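You operate a simulated robot arm through the tools that you are given. There is no shell and no other tool. Be economical: measure what you need, move in short steps, check, and stop when the job is done.

You are at the controls of a simulated robot arm. One attempt, no reset.

Task
Oil the sealer head and work its jaw in and out.
Fine: two to five drops, can back; gap knob round to its end stop, then back to its first stop. Set down upright: blue oil can.

It is judged by the outcome, as a careful person would: the job done as asked, and still so three seconds after it is handed in. It fails if anything else is knocked over, pushed out of place, dropped, spilled or broken.

Robot
A 7-joint arm with a two-finger parallel gripper, fixed in place. Base frame: the origin is at the foot of the arm, x ahead of it, y to its left, z up; the work surface is at about z = 0. Lengths are in mm, angles in rad, forces in N, time in s.
With the tool pointing down near the work surface it reaches from about 220 to 580 mm from the base axis. Its first joint turns from -1.152 to 1.152 rad. Payload 2.5 kg.
The TCP is the grasp point between the finger pads, 23 mm short of the fingertips. In the tool frame z runs along the fingers and y along their closing line. Largest opening 94 mm; finger width 38, thickness 10; the body of the gripper, 54 by 96 mm, starts 39 mm behind the TCP.
Orientation is that of the tool frame in the base frame, as a unit quaternion [w, x, y, z]. With the fingers straight down and closing along the base's y, the tool's x points along the base's -x, its y along +y and its z along -z.

Tools
- The arm moves only by the tool servo_tool. Its argument "increments" is a list of rows, each an object (a shift or turn left out is 0, a gripper value left out holds the last) with "linear": the shift along the base's x, y, z in mm, a list of three; "rotation": the turn, a rotation vector about the base's x, y, z in rad, a list of three; "gripper": the finger opening in mm, from 0 to 94. In form: [{"linear": [tx, ty, tz], "rotation": [ax, ay, az], "gripper": gripper}, ...]. A call has 1 to 8 rows; each row shifts and turns the commanded pose from where the row before left it. A row lasts 0.2 s, in which the tool goes at most 50 mm and 0.15 rad; a call with a longer step from one row to the next is refused whole, and so is a gripper value outside its range. Where a pose cannot be reached the arm comes as near as it can. A force on the tool above 40 N (or 10 N above the force at the start of the call, whichever is more), or a blocked arm, ends the call early, and 0.2 s more pass. Each finger travels about 108 mm/s and halts on what it meets, pressing with about 21 N; the grip force reading is that of the motor and also rises with nothing between the fingers. The clock runs only during rows and for 0.2 s after the last one: add rows that do not move to give the fingers time. The reply holds the time, the measured pose of the TCP, the force on the tool along the base axes, the opening and the grip force, in the units named above and with some noise, with the torque about the TCP (base axes, N m) and any sound that the robot's microphone picked up, and new pictures: "show" is both (left out), scene, wrist or none.
- Cameras (640 x 400 px; columns grow to the right, rows downward): "scene" is fixed at [126.8, -411.8, 551]; the picture's right is [0.77, -0.63, 0.00], its down [-0.32, -0.39, -0.86] and it looks along [0.55, 0.67, -0.50] (base axes); focal length 272 px, centre (320, 200). "wrist" rides on the gripper at [86, 16, -74] in the tool frame; the picture's right is [-0.18, 0.98, 0.00], its down [-0.58, -0.11, -0.81] and it looks along [-0.79, -0.15, 0.59] (tool axes); focal length 243 px, centre (320, 200). There is no depth. A picture from a camera that has moved, and an enlarged one, comes with that camera's place and axes in the base frame and with its lens.
- enlarge(camera, box): a new picture of the part [left, top, right, bottom] of that camera's present view, enlarged. No time passes.
- sign_off(): hands the job in; it is judged then, once.

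Go step by step. Nothing tells you positions but the pictures and the camera data: compare them with the known pose of the tool, close in by small moves and look again before you grip or let go. The budget is 120 turns and 200 pictures, counting those below and the enlarged ones. Unless the task says otherwise, let go and move clear before handing in, and close with one line.

The tools are called after "Emit:" by a JSON object that holds its "op" and its "data". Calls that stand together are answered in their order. servo_tool: Moves the arm, as the interface text tells. Its arguments: {"type":"object","properties":{"increments":{"type":"array","items":{"type":"object","properties":{"linear":{"type":"array","items":{"type":"number"}},"rotation":{"type":"array","items":{"type":"number"}},"gripper":{"type":"number"}}}},"show":{"type":"string","enum":["both","scene","wrist","none"]}},"required":["increments"]} The other tools are called the same way: enlarge (camera, box) takes an enlarged picture of a part of a camera's view; sign_off () hands the job in.

At the start:

```text
time: 0.0
tcp_pos: [361.7, 26.9, 427.2]
tcp_rot: [-0.001, 0.0, 1.0, 0.0]
ft_force: [-1.0, -0.5, -0.4]
moment: [0.0, 0.01, -0.01]
finger_gap: 93.9
grasp_force: 0.2
```

scene: 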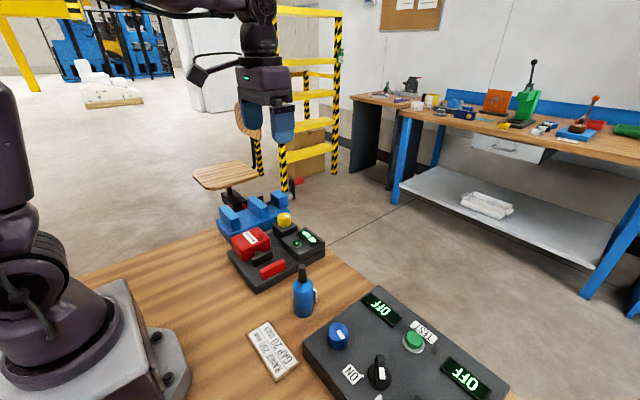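
wrist: 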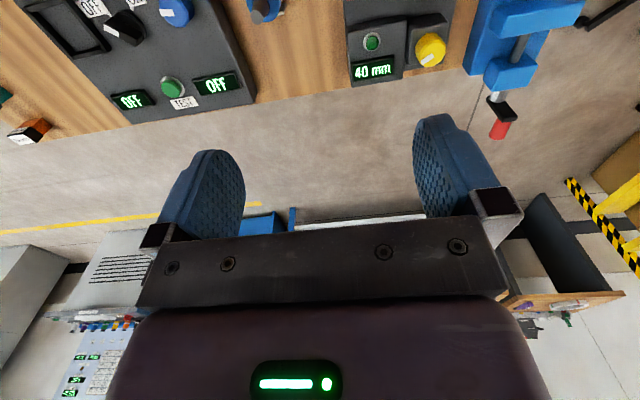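

I see a table with a red/black sealer unit, a blue oil can, a card, and a control box. I'll enlarge to read the details.

Emit:
{"op": "enlarge", "data": {"camera": "scene", "box": [200, 180, 360, 280]}}

Emit:
{"op": "enlarge", "data": {"camera": "scene", "box": [230, 260, 390, 360]}}

Emit:
{"op": "enlarge", "data": {"camera": "scene", "box": [300, 280, 500, 400]}}

Emit:
{"op": "enlarge", "data": {"camera": "wrist", "box": [340, 0, 500, 100]}}

```text
4.00 times, centred on (280, 230) of scene
camera zoom: at [126.8, -411.8, 551.0], right [0.77, -0.63, 0.0], down [-0.32, -0.39, -0.86], along [0.55, 0.67, -0.5], focal length 1087 px, centre (480, 80)
```

zoom: 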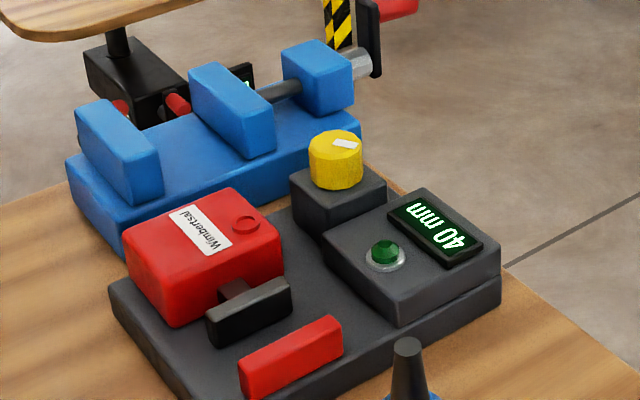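

```text
4.00 times, centred on (310, 310) of scene
camera zoom: at [126.8, -411.8, 551.0], right [0.77, -0.63, 0.0], down [-0.32, -0.39, -0.86], along [0.55, 0.67, -0.5], focal length 1087 px, centre (360, -240)
```

zoom: 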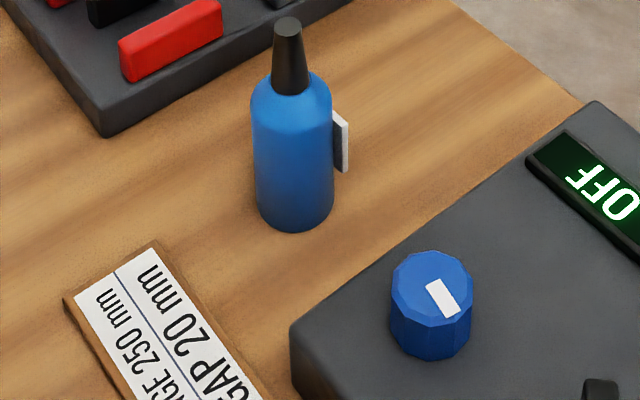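

```text
3.20 times, centred on (400, 340) of scene
camera zoom: at [126.8, -411.8, 551.0], right [0.77, -0.63, 0.0], down [-0.32, -0.39, -0.86], along [0.55, 0.67, -0.5], focal length 870 px, centre (64, -248)
```

zoom: 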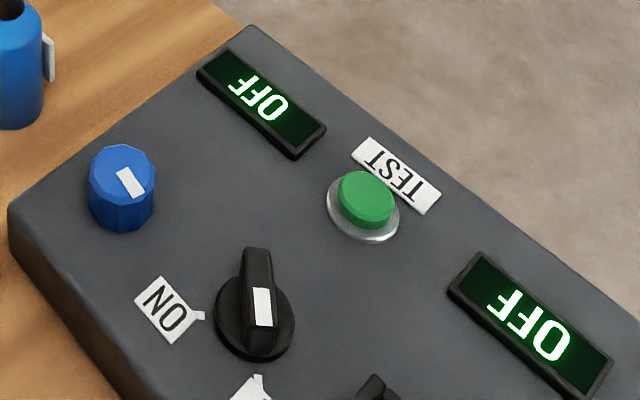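

```text
4.00 times, centred on (420, 50) of wrist
camera zoom: at [275.0, 43.2, 500.6], right [0.18, 0.98, 0.0], down [0.58, -0.11, 0.81], along [0.79, -0.15, -0.59], focal length 970 px, centre (-80, 800)
```

zoom: 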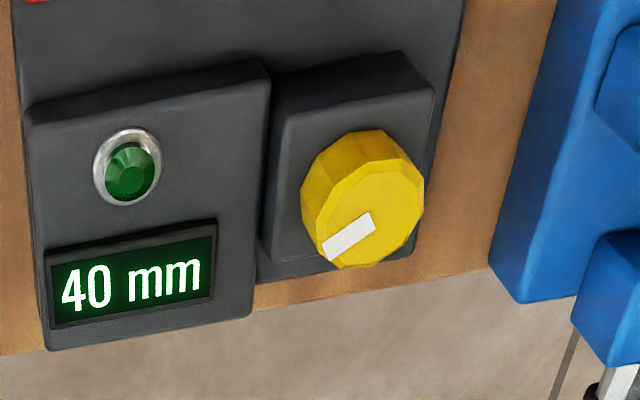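

The sealer is the red "Wimbertsal" head (about x390 y170), with a ring-shaped oil port on top and the yellow gap knob around (490, 213). The can stands near (365, -61). I'll back off to get a better view from the wrist camera.

Emit:
{"op": "servo_tool", "data": {"increments": [{"linear": [-35, 45, -20]}, {"linear": [-35, 45, -20]}, {}], "show": "wrist"}}

```text
refused: row 1 steps farther than a row can; nothing moved
```

I'll repeat it with smaller steps.

Emit:
{"op": "servo_tool", "data": {"increments": [{"linear": [-25, 30, -15]}, {"linear": [-25, 30, -15]}, {"linear": [-25, 30, -15]}, {}], "show": "wrist"}}

```text
time: 1.0
tcp_pos: [288.4, 113.0, 380.5]
tcp_rot: [0.0, -0.001, 1.0, 0.0]
ft_force: [0.4, 0.1, 0.5]
moment: [-0.01, 0.01, 0.02]
finger_gap: 93.9
grasp_force: 0.1
camera wrist: at [201.2, 129.9, 453.5], right [0.18, 0.98, 0.0], down [0.58, -0.11, 0.81], along [0.79, -0.15, -0.59], focal length 243 px, centre (320, 200)
```

wrist: 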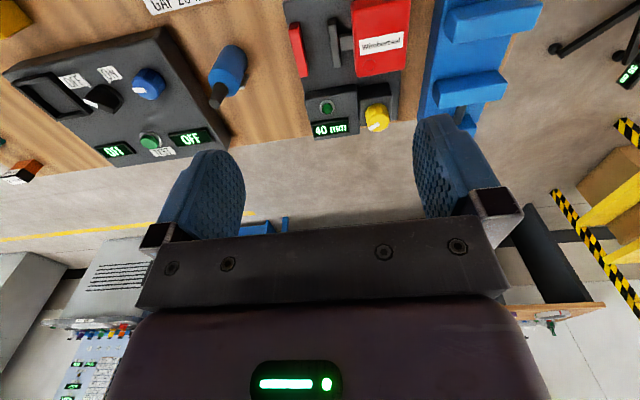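

Emit:
{"op": "enlarge", "data": {"camera": "wrist", "box": [270, 0, 430, 140]}}

Emit:
{"op": "enlarge", "data": {"camera": "wrist", "box": [0, 0, 260, 162]}}

```text
2.86 times, centred on (350, 70) of wrist
camera zoom: at [201.2, 129.9, 453.5], right [0.18, 0.98, 0.0], down [0.58, -0.11, 0.81], along [0.79, -0.15, -0.59], focal length 693 px, centre (234, 571)
```

zoom: 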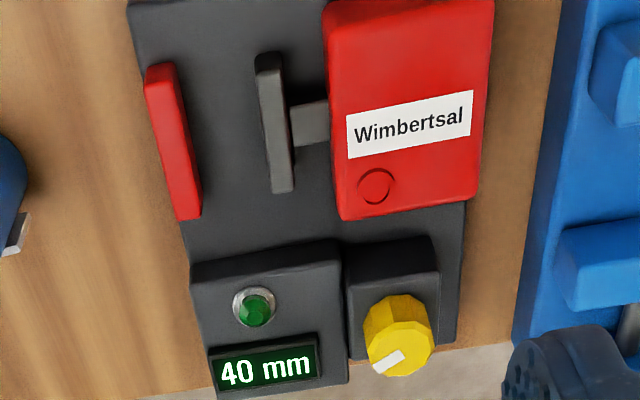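

```text
2.46 times, centred on (130, 81) of wrist
camera zoom: at [201.2, 129.9, 453.5], right [0.18, 0.98, 0.0], down [0.58, -0.11, 0.81], along [0.79, -0.15, -0.59], focal length 597 px, centre (788, 493)
```

zoom: 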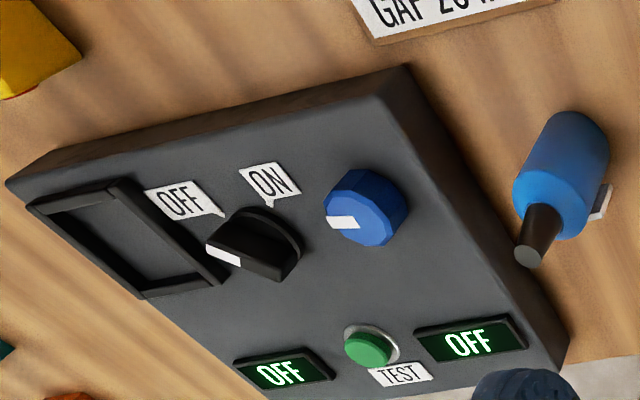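

Emit:
{"op": "enlarge", "data": {"camera": "scene", "box": [235, 310, 315, 390]}}

Emit:
{"op": "servo_tool", "data": {"increments": [{"linear": [0, -40, -20]}, {"linear": [0, -45, -20]}, {"linear": [0, -45, -20]}, {"linear": [0, -40, 0]}, {}], "show": "wrist"}}

```text
5.00 times, centred on (275, 350) of scene
camera zoom: at [126.8, -411.8, 551.0], right [0.77, -0.63, 0.0], down [-0.32, -0.39, -0.86], along [0.55, 0.67, -0.5], focal length 1359 px, centre (545, -550)
```

zoom: 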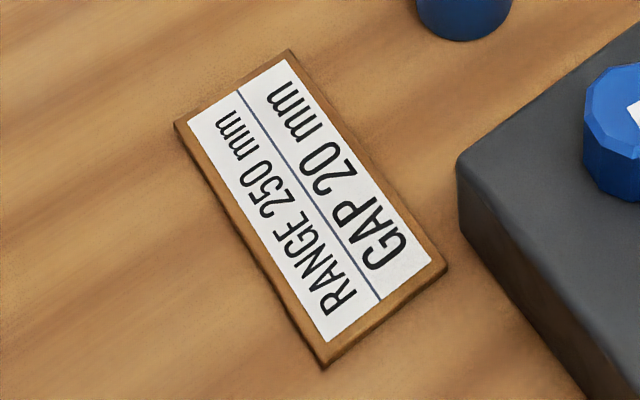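

```text
time: 2.2
tcp_pos: [287.3, -55.2, 321.5]
tcp_rot: [0.0, 0.0, 1.0, 0.001]
ft_force: [-0.3, 0.5, 1.0]
moment: [0.0, 0.0, 0.02]
finger_gap: 94.1
grasp_force: 0.1
camera wrist: at [201.4, -38.3, 394.5], right [0.18, 0.98, 0.0], down [0.58, -0.11, 0.81], along [0.79, -0.15, -0.59], focal length 243 px, centre (320, 200)
```

wrist: 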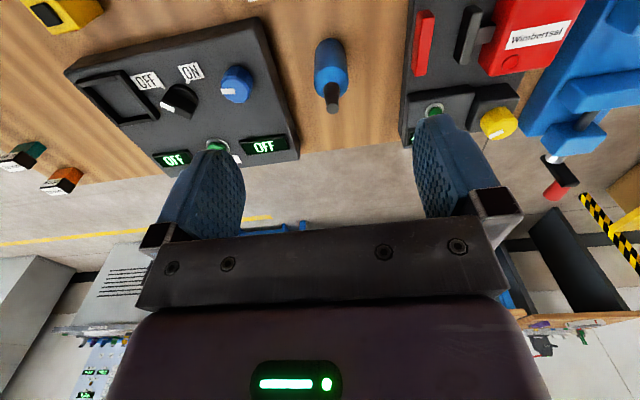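

Emit:
{"op": "enlarge", "data": {"camera": "wrist", "box": [280, 20, 380, 120]}}

Emit:
{"op": "enlarge", "data": {"camera": "scene", "box": [280, 255, 340, 325]}}

```text
4.00 times, centred on (330, 70) of wrist
camera zoom: at [201.4, -38.3, 394.5], right [0.18, 0.98, 0.0], down [0.58, -0.11, 0.81], along [0.79, -0.15, -0.59], focal length 970 px, centre (280, 720)
```

zoom: 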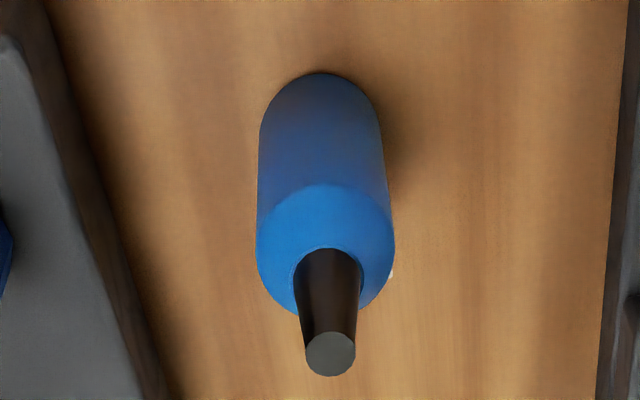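

```text
5.71 times, centred on (310, 290) of scene
camera zoom: at [126.8, -411.8, 551.0], right [0.77, -0.63, 0.0], down [-0.32, -0.39, -0.86], along [0.55, 0.67, -0.5], focal length 1553 px, centre (377, -314)
```

zoom: 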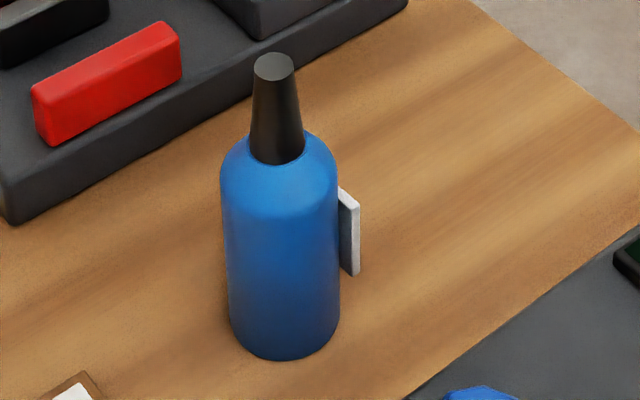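

The can is near (367, -54), about 45 mm across and 140 mm tall, with a white tag on its far side. I want a better view of that tag before planning a tilted side grasp, so I'll look from the left.

Emit:
{"op": "servo_tool", "data": {"increments": [{"linear": [25, 40, -5]}, {"linear": [25, 40, -5]}, {"linear": [25, 30, -5]}, {"linear": [15, 0, -5]}, {}], "show": "wrist"}}

Emit:
{"op": "enlarge", "data": {"camera": "wrist", "box": [180, 0, 300, 75]}}

```text
time: 3.4
tcp_pos: [376.2, 59.2, 301.3]
tcp_rot: [0.0, 0.001, 1.0, 0.0]
ft_force: [0.7, 0.5, -1.1]
moment: [0.06, -0.01, 0.01]
finger_gap: 94.0
grasp_force: 0.0
camera wrist: at [289.8, 76.4, 375.8], right [0.18, 0.98, 0.0], down [0.58, -0.11, 0.81], along [0.79, -0.15, -0.59], focal length 243 px, centre (320, 200)
```

wrist: 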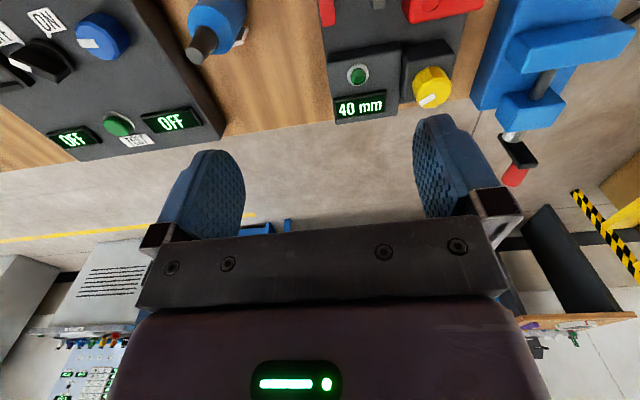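

```text
5.33 times, centred on (240, 38) of wrist
camera zoom: at [289.8, 76.4, 375.8], right [0.18, 0.98, 0.0], down [0.58, -0.11, 0.81], along [0.79, -0.15, -0.59], focal length 1294 px, centre (747, 1067)
```

zoom: 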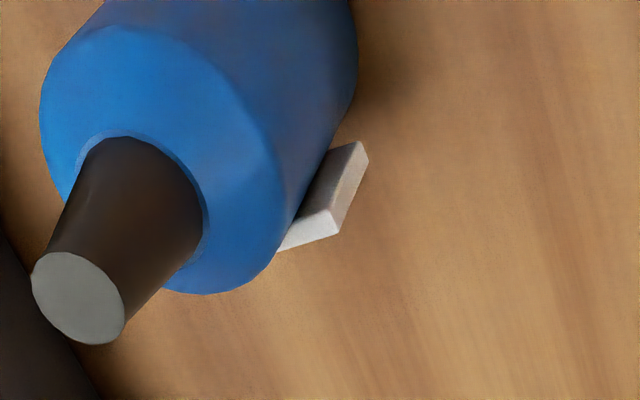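

The tag is a flat label on the can's +x side, so I'll keep the fingertips short of it. First I'll test in free space whether the arm can pitch the tool to about 60° off vertical and then roll.

Emit:
{"op": "servo_tool", "data": {"increments": [{"linear": [-10, -5, 0], "rotation": [0, -0.1496, 0], "gripper": 75}, {"linear": [-10, -5, 0], "rotation": [0, -0.1496, 0]}, {"linear": [-10, -5, 0], "rotation": [0, -0.1496, 0]}, {"linear": [-10, -5, 0], "rotation": [0, -0.1496, 0]}, {"linear": [-10, -5, 0], "rotation": [0, -0.1496, 0]}, {"linear": [-10, -5, 0], "rotation": [0, -0.1496, 0]}, {"rotation": [0, -0.1496, 0]}, {}]}}

```text
time: 5.2
tcp_pos: [352.2, 32.2, 318.6]
tcp_rot: [0.5, 0.001, 0.866, -0.001]
ft_force: [0.0, 0.2, -0.4]
moment: [0.01, -0.01, -0.01]
finger_gap: 75.1
grasp_force: 0.2
out of reach, approached as far as the arm can: row 6, 7
camera wrist: at [243.8, 48.5, 280.2], right [0.09, 0.98, 0.16], down [-0.41, -0.11, 0.91], along [0.91, -0.15, 0.39], focal length 243 px, centre (320, 200)
```

scene: 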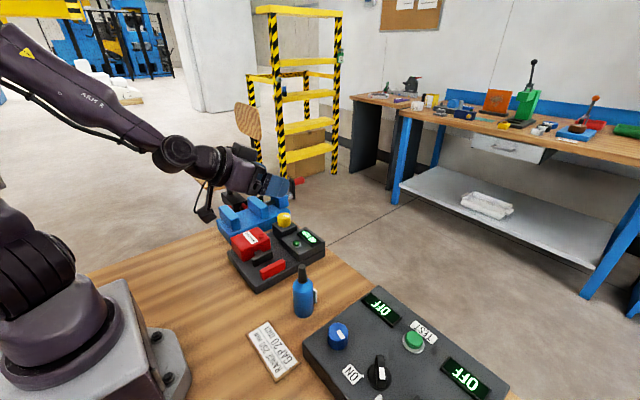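
wrist: 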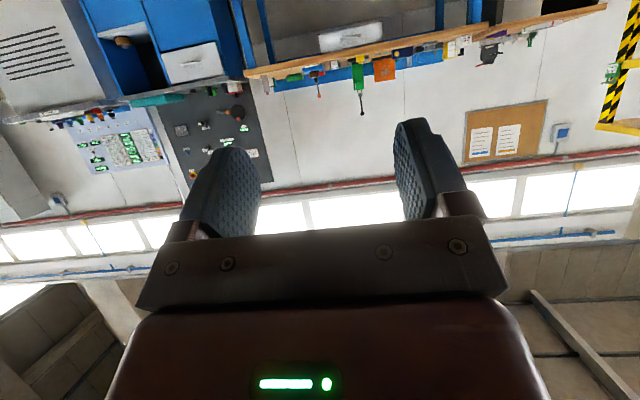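

The 60° pitch works, though the position stopped at a minimum radius. Next I'll move out a bit and test rolling about the tool axis.

Emit:
{"op": "servo_tool", "data": {"increments": [{"linear": [40, 0, 0]}, {"rotation": [0.1292, 0, -0.0746]}, {"rotation": [0.1292, 0, -0.0746]}, {"rotation": [0.1292, 0, -0.0746]}, {"rotation": [0.1292, 0, -0.0746]}, {"rotation": [0.1292, 0, -0.0746]}, {"rotation": [0.1292, 0, -0.0746]}, {"rotation": [0.1292, 0, -0.0746]}], "show": "none"}}

Emit:
{"op": "servo_tool", "data": {"increments": [{"rotation": [0.1292, 0, -0.0746]}, {"rotation": [0.1292, 0, -0.0746]}, {"rotation": [0.1292, 0, -0.0746]}, {"rotation": [0.1292, 0, -0.0746]}, {"rotation": [0.1292, 0, -0.0746]}, {"rotation": [0.1292, 0, -0.0746]}, {"rotation": [0.1292, 0, -0.0746]}, {"rotation": [0.1292, 0, -0.0746]}], "show": "none"}}

```text
time: 7.0
tcp_pos: [392.0, 30.3, 319.4]
tcp_rot: [0.433, 0.432, 0.75, 0.25]
ft_force: [-0.3, 0.1, -0.3]
moment: [0.02, -0.03, 0.0]
finger_gap: 74.9
grasp_force: 0.0
```

```text
time: 8.8
tcp_pos: [391.2, 31.9, 320.5]
tcp_rot: [0.218, 0.779, 0.378, 0.45]
ft_force: [-0.1, -0.2, 1.0]
moment: [0.01, -0.04, 0.01]
finger_gap: 75.2
grasp_force: 0.1
```

Rolling +128° is fine. Now I'll roll back and move to a point above the can.

Emit:
{"op": "servo_tool", "data": {"increments": [{"rotation": [-0.1292, 0, 0.0746]}, {"rotation": [-0.1292, 0, 0.0746]}, {"rotation": [-0.1292, 0, 0.0746]}, {"rotation": [-0.1292, 0, 0.0746]}, {"rotation": [-0.1292, 0, 0.0746]}, {"rotation": [-0.1292, 0, 0.0746]}, {"rotation": [-0.1292, 0, 0.0746]}, {"rotation": [-0.1292, 0, 0.0746]}], "show": "none"}}

Emit:
{"op": "servo_tool", "data": {"increments": [{"rotation": [-0.1292, 0, 0.0746], "linear": [-4, -12, -10]}, {"rotation": [-0.1292, 0, 0.0746], "linear": [-4, -12, -10]}, {"rotation": [-0.1292, 0, 0.0746], "linear": [-4, -12, -10]}, {"rotation": [-0.1292, 0, 0.0746], "linear": [-4, -12, -10]}, {"rotation": [-0.1292, 0, 0.0746], "linear": [-4, -12, -10]}, {"rotation": [-0.1292, 0, 0.0746], "linear": [-4, -12, -10]}, {"rotation": [-0.1292, 0, 0.0746], "linear": [-10, -14, -10]}, {}]}}

```text
time: 10.6
tcp_pos: [392.3, 32.7, 319.8]
tcp_rot: [0.433, 0.431, 0.751, 0.25]
ft_force: [0.7, -0.1, -0.4]
moment: [-0.02, -0.01, -0.01]
finger_gap: 74.9
grasp_force: 0.1
```

```text
time: 12.4
tcp_pos: [364.4, -56.2, 249.1]
tcp_rot: [0.501, -0.001, 0.866, 0.0]
ft_force: [1.3, -0.1, 0.8]
moment: [0.02, 0.0, 0.02]
finger_gap: 75.0
grasp_force: 0.0
out of reach, approached as far as the arm can: row 7
camera wrist: at [256.6, -39.4, 211.2], right [0.09, 0.98, 0.16], down [-0.41, -0.11, 0.91], along [0.91, -0.15, 0.39], focal length 243 px, centre (320, 200)
```

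scene: 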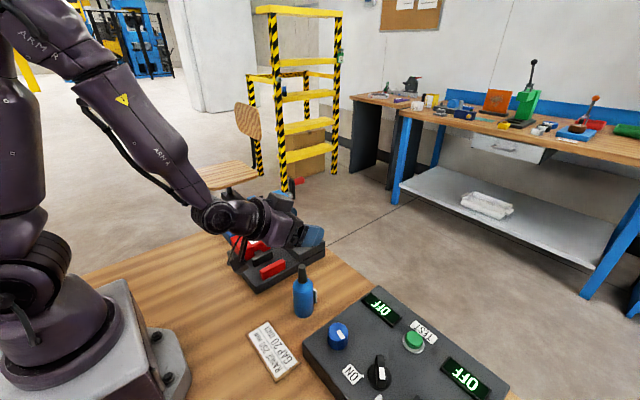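
wrist: 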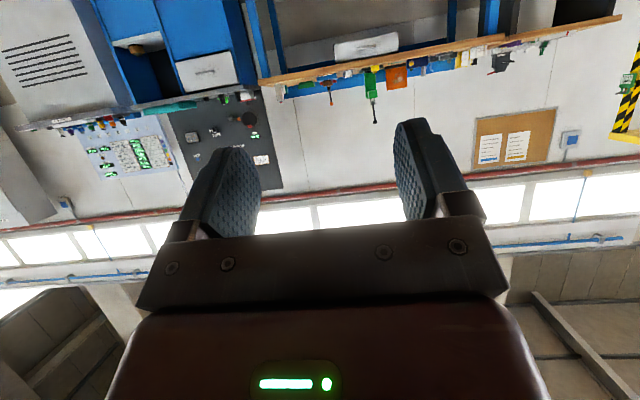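

Minimum radius binds at 60° tilt, so I'll ease the tilt to about 52° and descend partway to x 357.

Emit:
{"op": "servo_tool", "data": {"increments": [{"rotation": [0, 0.14, 0]}, {"linear": [-7, 2, -20]}, {"linear": [0, 0, -30]}, {}]}}

```text
time: 13.4
tcp_pos: [357.7, -53.7, 202.5]
tcp_rot: [0.439, 0.0, 0.899, 0.0]
ft_force: [-0.2, 0.3, -0.8]
moment: [0.02, 0.02, -0.03]
finger_gap: 74.9
grasp_force: 0.0
camera wrist: at [246.3, -36.6, 179.3], right [0.11, 0.98, 0.15], down [-0.28, -0.11, 0.95], along [0.95, -0.15, 0.26], focal length 243 px, centre (320, 200)
```

scene: 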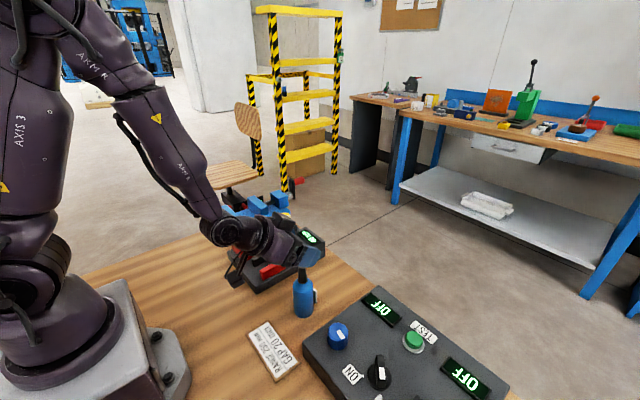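
wrist: 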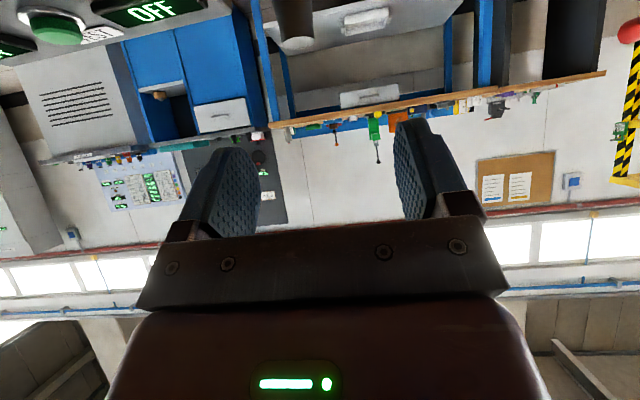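

The nozzle ray puts the can at about (366, -55.5), so I'm nearly centred. I'll descend with the fingers straddling it.

Emit:
{"op": "servo_tool", "data": {"increments": [{"linear": [-1, -1.5, -30]}, {"linear": [0, 0, -30]}, {"linear": [0, 0, -20]}, {}]}}

Emit:
{"op": "enlarge", "data": {"camera": "scene", "box": [230, 220, 350, 330]}}

```text
time: 14.4
tcp_pos: [357.2, -58.1, 120.8]
tcp_rot: [0.439, 0.0, 0.899, 0.001]
ft_force: [0.2, 0.2, -0.7]
moment: [-0.01, 0.02, 0.02]
finger_gap: 75.1
grasp_force: 0.1
camera wrist: at [245.7, -40.8, 97.1], right [0.11, 0.98, 0.15], down [-0.28, -0.11, 0.95], along [0.95, -0.15, 0.26], focal length 243 px, centre (320, 200)
```

scene: 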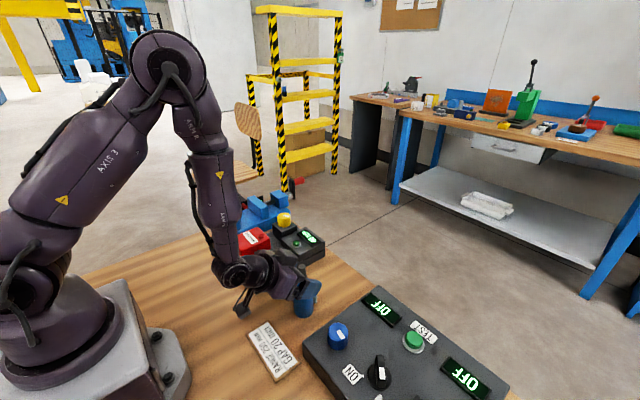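
wrist: 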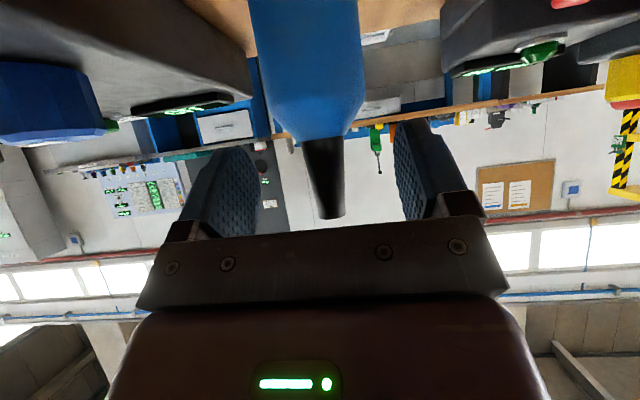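

```text
3.64 times, centred on (290, 275) of scene
camera zoom: at [126.8, -411.8, 551.0], right [0.77, -0.63, 0.0], down [-0.32, -0.39, -0.86], along [0.55, 0.67, -0.5], focal length 988 px, centre (429, -73)
```

zoom: 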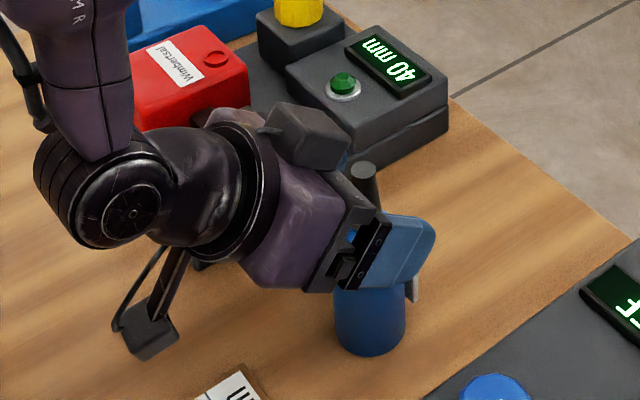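

The can's axis is at y≈-55 and its tip at z≈139. I'll centre on that, back off slightly from the label, and go down to grip height.

Emit:
{"op": "servo_tool", "data": {"increments": [{"linear": [-3, 3.2, 0]}, {"linear": [0, 0, -22]}, {"linear": [0, 0, -22]}, {}]}}

Emit:
{"op": "enlarge", "data": {"camera": "scene", "box": [230, 220, 350, 330]}}

```text
time: 15.4
tcp_pos: [353.6, -53.6, 75.0]
tcp_rot: [0.438, 0.0, 0.899, 0.0]
ft_force: [-1.6, 0.1, 0.2]
moment: [0.02, 0.03, 0.04]
finger_gap: 74.9
grasp_force: 0.0
camera wrist: at [242.3, -36.9, 51.2], right [0.11, 0.98, 0.15], down [-0.28, -0.11, 0.95], along [0.95, -0.15, 0.26], focal length 243 px, centre (320, 200)
```

scene: 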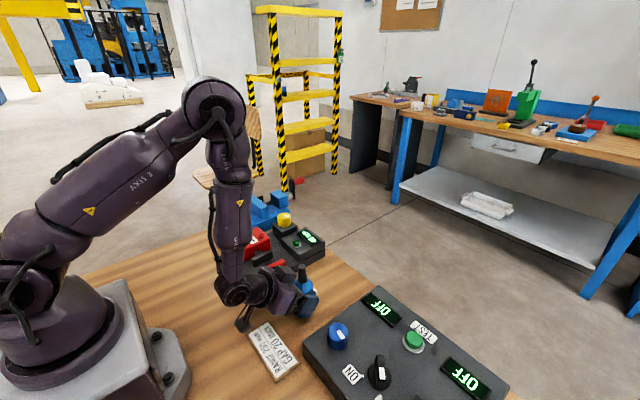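
wrist: 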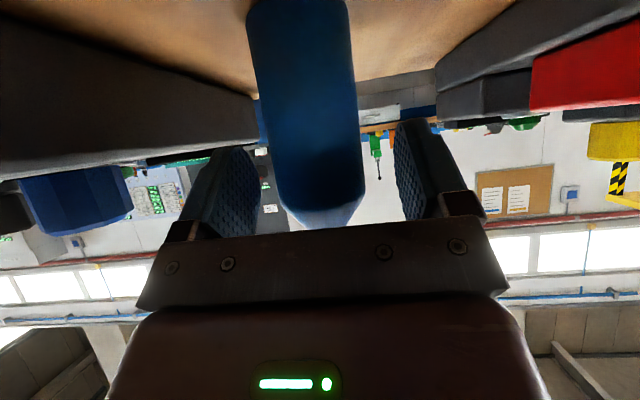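

```text
3.64 times, centred on (290, 275) of scene
camera zoom: at [126.8, -411.8, 551.0], right [0.77, -0.63, 0.0], down [-0.32, -0.39, -0.86], along [0.55, 0.67, -0.5], focal length 988 px, centre (429, -73)
```

zoom: 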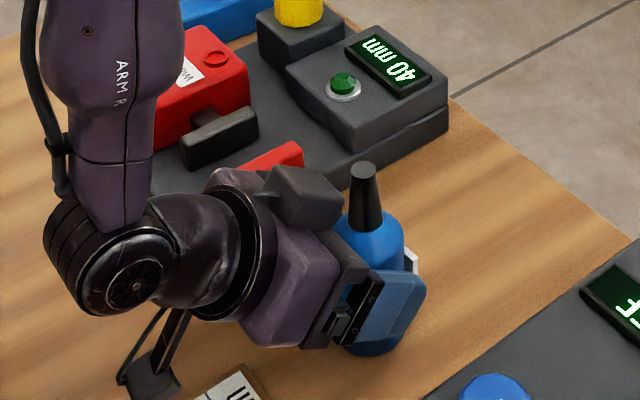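

The can sits centred between the fingers, so I'll close gently on it.

Emit:
{"op": "servo_tool", "data": {"increments": [{"gripper": 55}, {"gripper": 48}, {"gripper": 42}, {}, {}], "show": "wrist"}}

```text
time: 16.6
tcp_pos: [354.2, -53.4, 74.7]
tcp_rot: [0.438, 0.0, 0.899, 0.0]
ft_force: [0.1, 0.2, 0.2]
moment: [0.03, -0.03, -0.02]
finger_gap: 45.0
grasp_force: 21.5
camera wrist: at [242.3, -36.9, 51.4], right [0.11, 0.98, 0.15], down [-0.28, -0.11, 0.95], along [0.95, -0.15, 0.26], focal length 243 px, centre (320, 200)
```

wrist: 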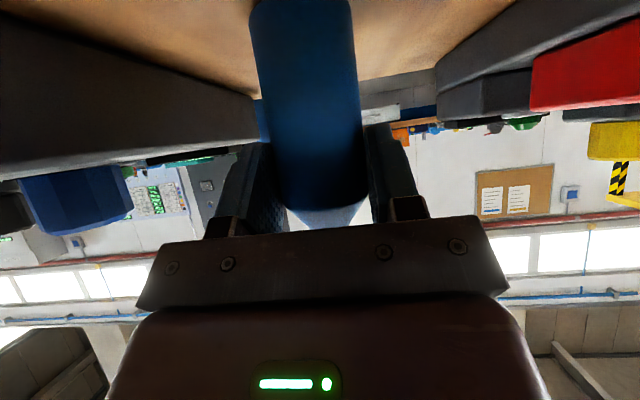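

The can is held at 45 mm. I'll lift it straight up and carry it upright toward the sealer.

Emit:
{"op": "servo_tool", "data": {"increments": [{"linear": [0, 0, 20]}, {"linear": [0, 0, 30]}, {"linear": [0, 0, 40]}, {"linear": [0, 0, 40]}, {"linear": [8, 28, 0]}, {"linear": [8, 28, 0]}, {"linear": [8, 28, 0]}, {"linear": [8, 28, 0]}], "show": "scene"}}

Emit:
{"op": "servo_tool", "data": {"increments": [{"linear": [8, 28, 0]}, {"linear": [8, 28, 0]}, {"linear": [8, 28, 0]}, {"linear": [10, 28, 0]}, {}], "show": "both"}}

```text
time: 18.4
tcp_pos: [386.9, 60.0, 206.0]
tcp_rot: [0.438, 0.0, 0.899, 0.001]
ft_force: [0.0, -0.3, -2.4]
moment: [0.01, 0.06, -0.02]
finger_gap: 45.0
grasp_force: 21.2
```

scene: 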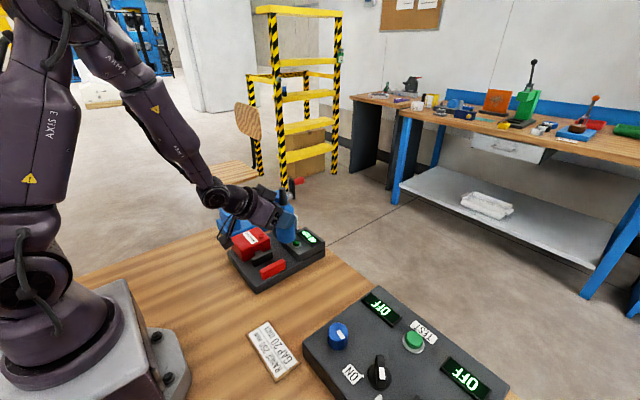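

```text
time: 19.6
tcp_pos: [418.9, 172.8, 205.8]
tcp_rot: [0.438, 0.001, 0.899, -0.001]
ft_force: [0.0, 0.3, -2.9]
moment: [-0.01, 0.04, -0.02]
finger_gap: 44.9
grasp_force: 21.0
camera wrist: at [307.5, 188.8, 182.9], right [0.11, 0.98, 0.14], down [-0.28, -0.11, 0.95], along [0.95, -0.15, 0.26], focal length 243 px, centre (320, 200)
```

scene: 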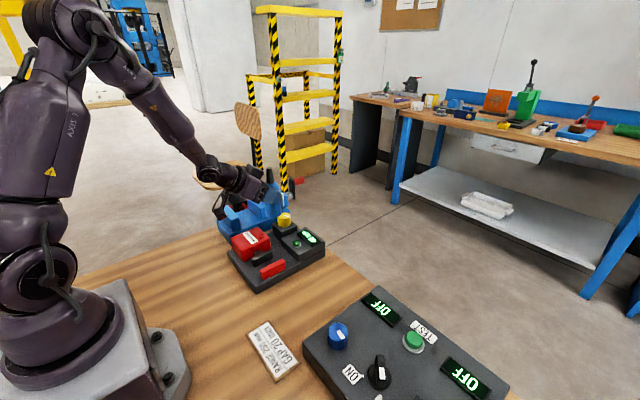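
wrist: 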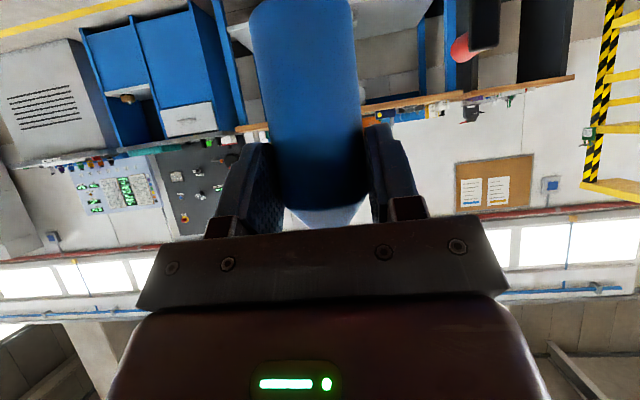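

The can is stable. Next I'll pitch the tool to about 75° and begin rolling, with the nozzle kept over the port and high up.

Emit:
{"op": "servo_tool", "data": {"increments": [{"rotation": [0, -0.134, 0]}, {"rotation": [0, -0.134, 0]}, {"rotation": [0, -0.134, 0]}, {"linear": [0, 8.2, 0], "rotation": [0.1379, 0, -0.037]}, {"linear": [0, 8.1, 0], "rotation": [0.1379, 0, -0.037]}, {"linear": [0, 7.7, 0], "rotation": [0.1379, 0, -0.037]}, {"linear": [0, 7.3, 0], "rotation": [0.1379, 0, -0.037]}, {"linear": [0, 6.6, 0], "rotation": [0.1379, 0, -0.037]}], "show": "scene"}}

```text
time: 21.4
tcp_pos: [420.6, 209.2, 206.8]
tcp_rot: [0.571, 0.278, 0.743, 0.214]
ft_force: [-0.2, 0.1, -1.5]
moment: [-0.01, 0.03, 0.01]
finger_gap: 45.1
grasp_force: 21.0
```

scene: 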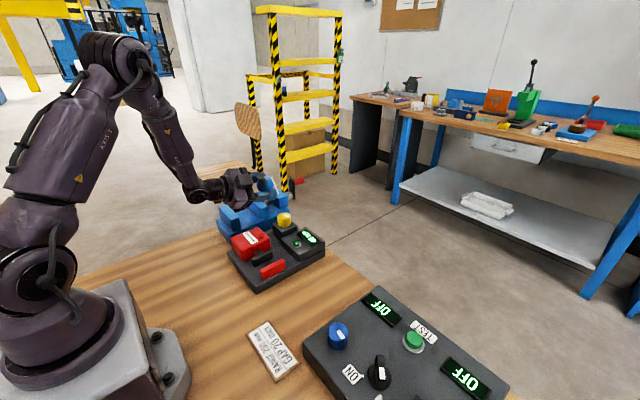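

Everything is still clear, so I'll roll on to about 90°.

Emit:
{"op": "servo_tool", "data": {"increments": [{"linear": [-1, 5.8, 0], "rotation": [0.1379, 0, -0.037]}, {"linear": [-1, 4.9, 0], "rotation": [0.1379, 0, -0.037]}, {"linear": [-1, 4, 0], "rotation": [0.1379, 0, -0.037]}, {"linear": [-1, 2.9, 0], "rotation": [0.1379, 0, -0.037]}, {"linear": [0, 1.7, 0], "rotation": [0.1379, 0, -0.037]}, {"linear": [0, 0.6, 0], "rotation": [0.1379, 0, -0.037]}], "show": "scene"}}

Emit:
{"op": "enlarge", "data": {"camera": "scene", "box": [190, 140, 350, 300]}}

```text
time: 22.8
tcp_pos: [416.9, 229.2, 206.9]
tcp_rot: [0.43, 0.562, 0.56, 0.43]
ft_force: [0.2, 0.0, -2.0]
moment: [-0.02, 0.05, 0.0]
finger_gap: 44.7
grasp_force: 21.4
```

scene: 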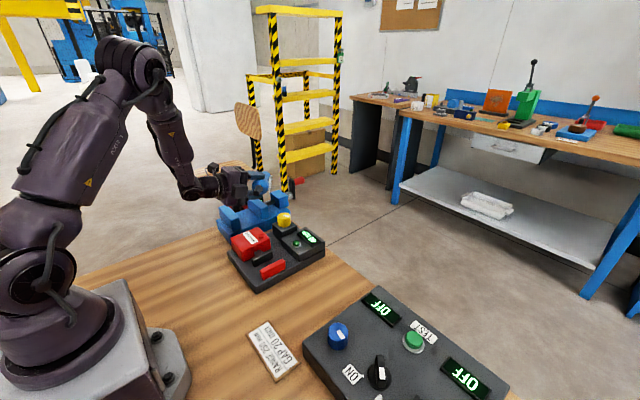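

```text
2.50 times, centred on (270, 220) of scene
camera zoom: at [126.8, -411.8, 551.0], right [0.77, -0.63, 0.0], down [-0.32, -0.39, -0.86], along [0.55, 0.67, -0.5], focal length 679 px, centre (445, 150)
```

zoom: 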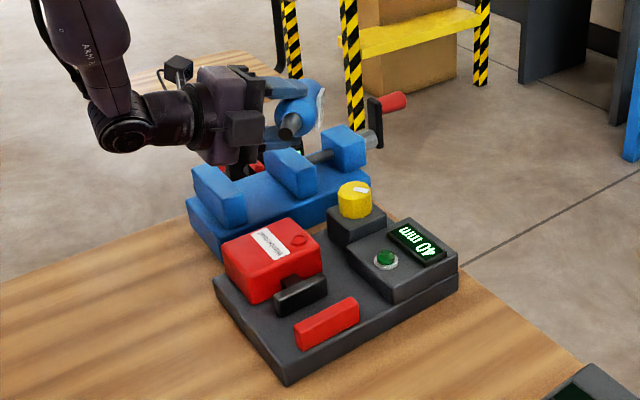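

The tip projects right above the port as computed. I'll continue the roll to about 120° while descending, and listen for drops.

Emit:
{"op": "servo_tool", "data": {"increments": [{"linear": [1, -1.1, -6], "rotation": [0.1265, 0, -0.0339]}, {"linear": [1.9, -1.7, -6], "rotation": [0.1265, 0, -0.0339]}, {"linear": [1.8, -2.6, -6], "rotation": [0.1265, 0, -0.0339]}, {"linear": [1.8, -3.5, -6], "rotation": [0.1265, 0, -0.0339]}], "show": "scene"}}

Emit:
{"op": "enlarge", "data": {"camera": "scene", "box": [190, 165, 350, 265]}}

```text
time: 23.8
tcp_pos: [423.2, 220.4, 182.6]
tcp_rot: [0.304, 0.688, 0.395, 0.528]
ft_force: [-0.5, -0.2, -2.4]
moment: [0.02, 0.05, -0.02]
finger_gap: 44.7
grasp_force: 21.1
```

scene: 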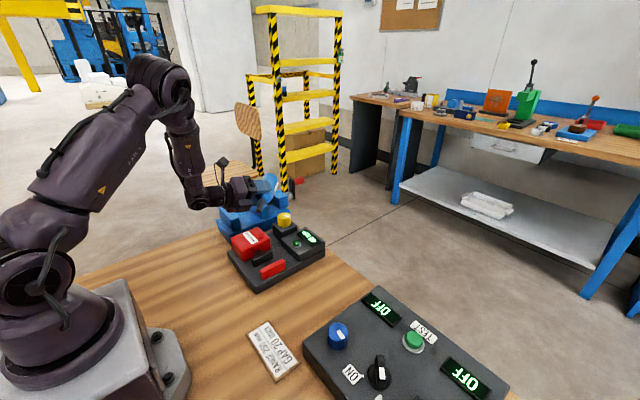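

```text
4.00 times, centred on (270, 215) of scene
camera zoom: at [126.8, -411.8, 551.0], right [0.77, -0.63, 0.0], down [-0.32, -0.39, -0.86], along [0.55, 0.67, -0.5], focal length 1087 px, centre (520, 140)
```

zoom: 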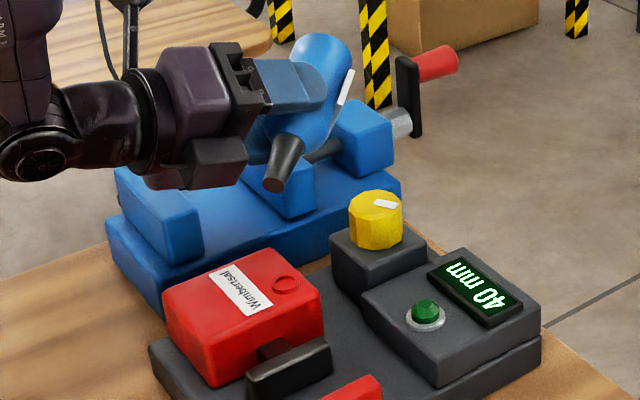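

The tip tracks the prediction within a millimetre or two and nothing has dripped. I'll continue the roll to 160°, descending a bit more.

Emit:
{"op": "servo_tool", "data": {"increments": [{"linear": [1.8, -4.8, -5], "rotation": [0.1349, 0, -0.0362]}, {"linear": [1.6, -5.5, -5], "rotation": [0.1349, 0, -0.0362]}, {"linear": [1.3, -6.3, -5], "rotation": [0.1349, 0, -0.0362]}, {"linear": [1.0, -7.0, -5], "rotation": [0.1349, 0, -0.0362]}, {"linear": [0.8, -7.4, -5], "rotation": [0.1349, 0, -0.0362]}], "show": "scene"}}

Emit:
{"op": "enlarge", "data": {"camera": "scene", "box": [190, 165, 350, 265]}}

```text
time: 25.0
tcp_pos: [428.5, 190.8, 157.7]
tcp_rot: [0.104, 0.782, 0.136, 0.599]
ft_force: [-0.1, 0.1, -1.4]
moment: [0.03, 0.05, -0.03]
finger_gap: 44.9
grasp_force: 21.2
```

scene: 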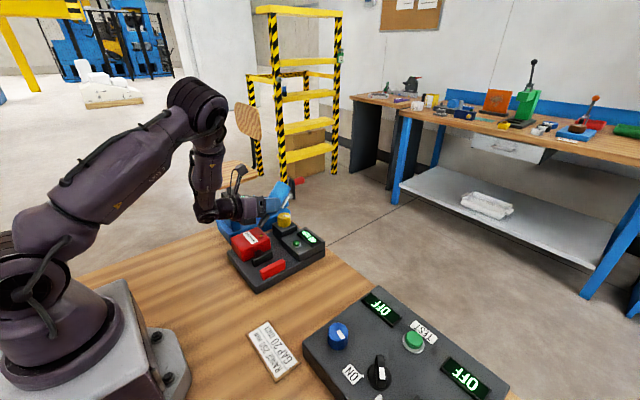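

```text
4.00 times, centred on (270, 215) of scene
camera zoom: at [126.8, -411.8, 551.0], right [0.77, -0.63, 0.0], down [-0.32, -0.39, -0.86], along [0.55, 0.67, -0.5], focal length 1087 px, centre (520, 140)
```

zoom: 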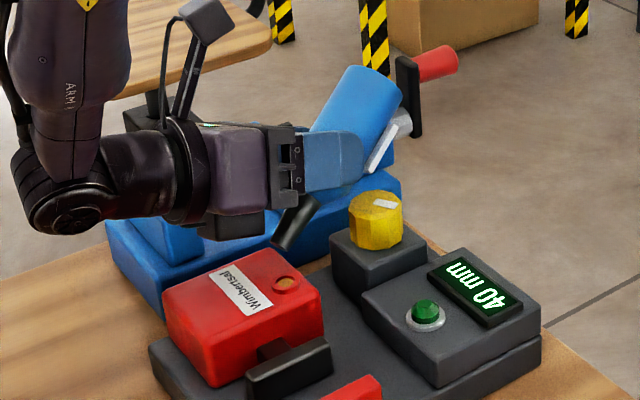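

Emit:
{"op": "enlarge", "data": {"camera": "scene", "box": [240, 210, 290, 245]}}

```text
11.43 times, centred on (265, 228) of scene
camera zoom: at [126.8, -411.8, 551.0], right [0.77, -0.63, 0.0], down [-0.32, -0.39, -0.86], along [0.55, 0.67, -0.5], focal length 3105 px, centre (949, -114)
```

zoom: 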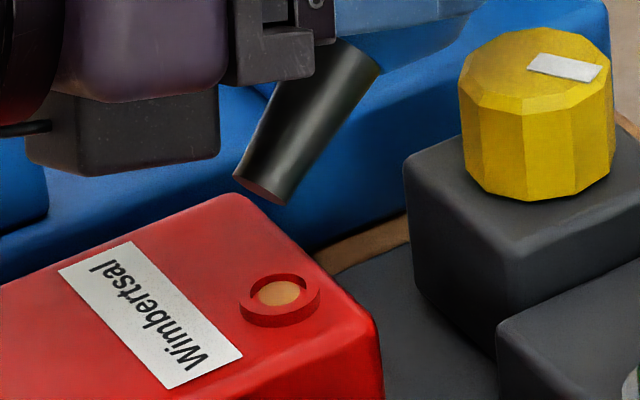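

The port now shows amber oil, so the can drips by itself when tipped. I'll let a very short time pass and compare.

Emit:
{"op": "servo_tool", "data": {"increments": [{}], "show": "none"}}

Emit:
{"op": "enlarge", "data": {"camera": "scene", "box": [240, 210, 290, 245]}}

```text
time: 25.4
tcp_pos: [428.4, 191.9, 157.5]
tcp_rot: [0.105, 0.782, 0.137, 0.599]
ft_force: [-0.3, 0.7, -2.2]
moment: [-0.03, 0.06, 0.02]
finger_gap: 44.9
grasp_force: 21.6
```

```text
11.43 times, centred on (265, 228) of scene
camera zoom: at [126.8, -411.8, 551.0], right [0.77, -0.63, 0.0], down [-0.32, -0.39, -0.86], along [0.55, 0.67, -0.5], focal length 3105 px, centre (949, -114)
```

zoom: 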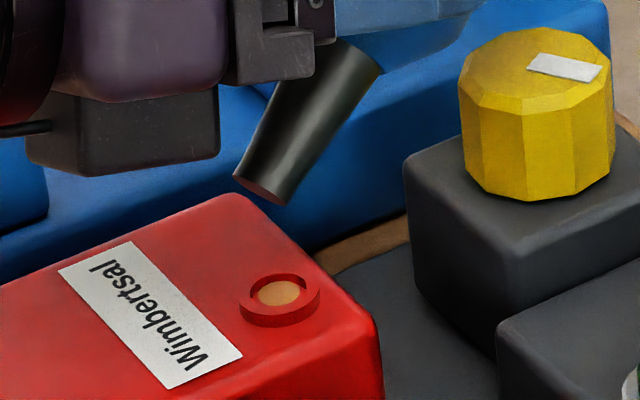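

Emit:
{"op": "servo_tool", "data": {"increments": [{}], "show": "none"}}

Emit:
{"op": "enlarge", "data": {"camera": "scene", "box": [240, 210, 290, 245]}}

```text
time: 25.8
tcp_pos: [430.0, 190.8, 157.3]
tcp_rot: [0.105, 0.782, 0.138, 0.599]
ft_force: [-0.4, 0.7, -1.5]
moment: [-0.02, 0.03, -0.03]
finger_gap: 45.3
grasp_force: 21.1
```

```text
11.43 times, centred on (265, 228) of scene
camera zoom: at [126.8, -411.8, 551.0], right [0.77, -0.63, 0.0], down [-0.32, -0.39, -0.86], along [0.55, 0.67, -0.5], focal length 3105 px, centre (949, -114)
```

zoom: 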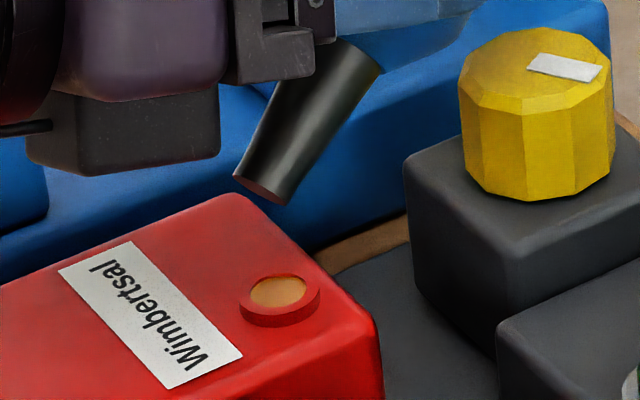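

The oil level rose between 25.4 and 25.8 s, so at least two drops are in. I'll tip the can back promptly now, raising the nozzle with pitch first, while keeping it over the port.

Emit:
{"op": "servo_tool", "data": {"increments": [{"linear": [6, 0, 2], "rotation": [0, 0.149, 0]}, {"linear": [5.5, 0, 2], "rotation": [0, 0.149, 0]}, {"linear": [-1.7, 7, 4], "rotation": [-0.126, 0, 0.0794]}, {"linear": [-2.4, 7.4, 6], "rotation": [-0.126, 0, 0.0794]}, {"linear": [-3, 6.6, 8], "rotation": [-0.126, 0, 0.0794]}, {"linear": [-3.4, 5.7, 8], "rotation": [-0.126, 0, 0.0794]}], "show": "scene"}}

Emit:
{"op": "enlarge", "data": {"camera": "scene", "box": [240, 210, 290, 245]}}

```text
time: 27.2
tcp_pos: [431.3, 215.7, 185.6]
tcp_rot: [0.22, 0.778, 0.4, 0.431]
ft_force: [-0.2, 0.7, -3.1]
moment: [-0.02, 0.03, -0.03]
finger_gap: 44.7
grasp_force: 20.9
```

scene: 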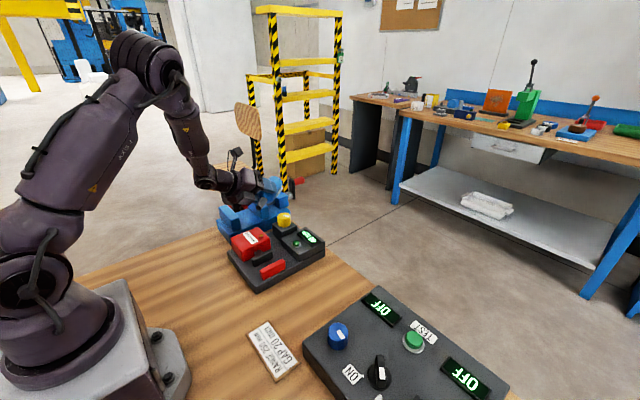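

```text
11.43 times, centred on (265, 228) of scene
camera zoom: at [126.8, -411.8, 551.0], right [0.77, -0.63, 0.0], down [-0.32, -0.39, -0.86], along [0.55, 0.67, -0.5], focal length 3105 px, centre (949, -114)
```

zoom: 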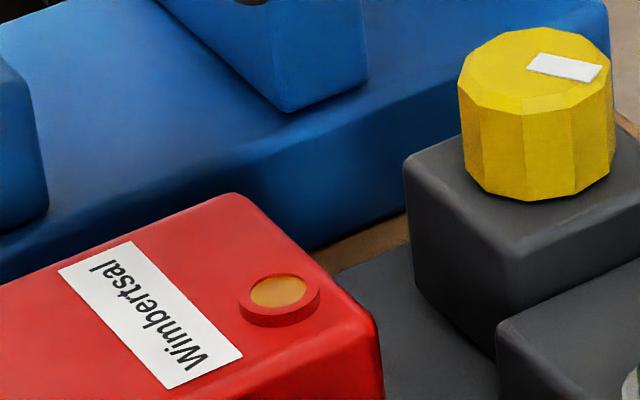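

The level stayed put after tipping back, so it has two or perhaps three drops and the surface is clean. Next I'll roll the can back upright.

Emit:
{"op": "servo_tool", "data": {"increments": [{"linear": [-2, 2, 3], "rotation": [-0.1237, 0, 0.0779]}, {"linear": [-2, 2, 3], "rotation": [-0.1237, 0, 0.0779]}, {"linear": [-2, 2, 3], "rotation": [-0.1237, 0, 0.0779]}, {"linear": [-2, 0, 3], "rotation": [-0.1237, 0, 0.0779]}, {"linear": [-2, -2, 3], "rotation": [-0.1237, 0, 0.0779]}, {"linear": [0, -6, 3], "rotation": [-0.1237, 0, 0.0779]}, {"linear": [0, -6, 3], "rotation": [-0.1237, 0, 0.0779]}, {"linear": [0, -8, 0], "rotation": [-0.1237, 0, 0.0779]}], "show": "none"}}

Emit:
{"op": "servo_tool", "data": {"increments": [{"linear": [0, -8, 0], "rotation": [-0.1237, 0, 0.0779]}, {"linear": [0, -8, 0], "rotation": [-0.1237, 0, 0.0779]}, {"linear": [0, -8, 0], "rotation": [-0.1237, 0, 0.0779]}, {"linear": [0, -8, 0], "rotation": [-0.1237, 0, 0.0779]}, {"linear": [0, -8, 0], "rotation": [-0.1237, 0, 0.0779]}, {"linear": [0, -8, 0], "rotation": [-0.1237, 0, 0.0779]}, {"linear": [0, -8, 0], "rotation": [-0.1237, 0, 0.0779]}, {"rotation": [0, 0.1, 0]}], "show": "scene"}}

```text
time: 29.0
tcp_pos: [420.3, 199.1, 208.8]
tcp_rot: [0.421, 0.429, 0.763, 0.237]
ft_force: [0.3, 0.3, -1.8]
moment: [0.0, 0.07, 0.01]
finger_gap: 45.0
grasp_force: 20.8
```

```text
time: 30.8
tcp_pos: [422.2, 143.8, 206.9]
tcp_rot: [0.438, 0.0, 0.899, 0.002]
ft_force: [-0.5, 0.3, -2.1]
moment: [-0.02, 0.04, 0.02]
finger_gap: 45.1
grasp_force: 21.1
```

scene: 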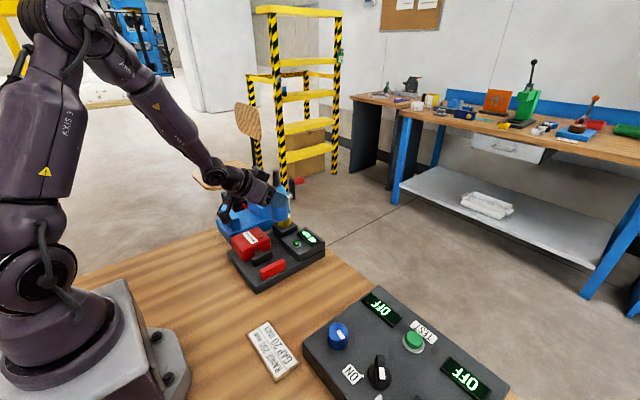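

The can is upright again in exactly the grasp orientation. I'll carry it back above its original spot.

Emit:
{"op": "servo_tool", "data": {"increments": [{"linear": [-11.3, -32.9, 0]}, {"linear": [-11.3, -32.9, 0]}, {"linear": [-11.3, -32.9, 0]}, {"linear": [-11.3, -32.9, 0]}, {"linear": [-11.3, -32.9, 0]}, {"linear": [-11.3, -32.9, 0]}, {}], "show": "none"}}

Emit:
{"op": "servo_tool", "data": {"increments": [{"linear": [0, 0, -30]}, {"linear": [0, 0, -30]}, {"linear": [0, 0, -30]}, {"linear": [0, 0, -20]}, {}], "show": "scene"}}

```text
time: 32.4
tcp_pos: [352.3, -55.1, 209.1]
tcp_rot: [0.438, 0.002, 0.899, 0.002]
ft_force: [-0.1, -0.2, -2.0]
moment: [0.02, 0.04, 0.03]
finger_gap: 45.1
grasp_force: 21.2
```

```text
time: 33.6
tcp_pos: [352.5, -50.4, 98.2]
tcp_rot: [0.439, 0.002, 0.899, 0.001]
ft_force: [-0.5, 0.9, -2.2]
moment: [0.01, 0.0, 0.01]
finger_gap: 45.2
grasp_force: 20.8
```

scene: 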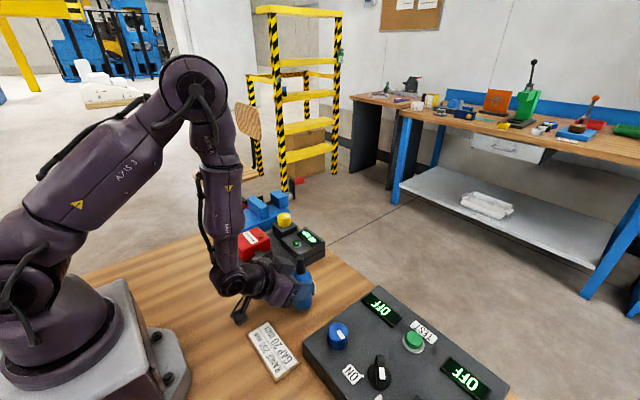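

I'm close to the surface. I'll trim x and y, then lower gently until contact.

Emit:
{"op": "servo_tool", "data": {"increments": [{"linear": [1.5, -3, -6]}, {"linear": [0, 0, -6]}, {"linear": [0, 0, -6]}, {"linear": [0, 0, -3]}, {}], "show": "none"}}

```text
time: 34.8
tcp_pos: [354.4, -57.3, 77.2]
tcp_rot: [0.438, 0.002, 0.899, 0.001]
ft_force: [-1.4, 0.9, -1.4]
moment: [-0.01, 0.07, 0.05]
finger_gap: 45.0
grasp_force: 21.2
```

Emit:
{"op": "servo_tool", "data": {"increments": [{"linear": [0, 0, -1.2]}, {"linear": [0, 0, -1]}, {}], "show": "none"}}

```text
time: 35.6
tcp_pos: [354.6, -57.5, 75.4]
tcp_rot: [0.439, 0.003, 0.898, 0.0]
ft_force: [-3.7, 1.5, 7.9]
moment: [-0.02, 0.32, -0.06]
finger_gap: 44.9
grasp_force: 21.2
```

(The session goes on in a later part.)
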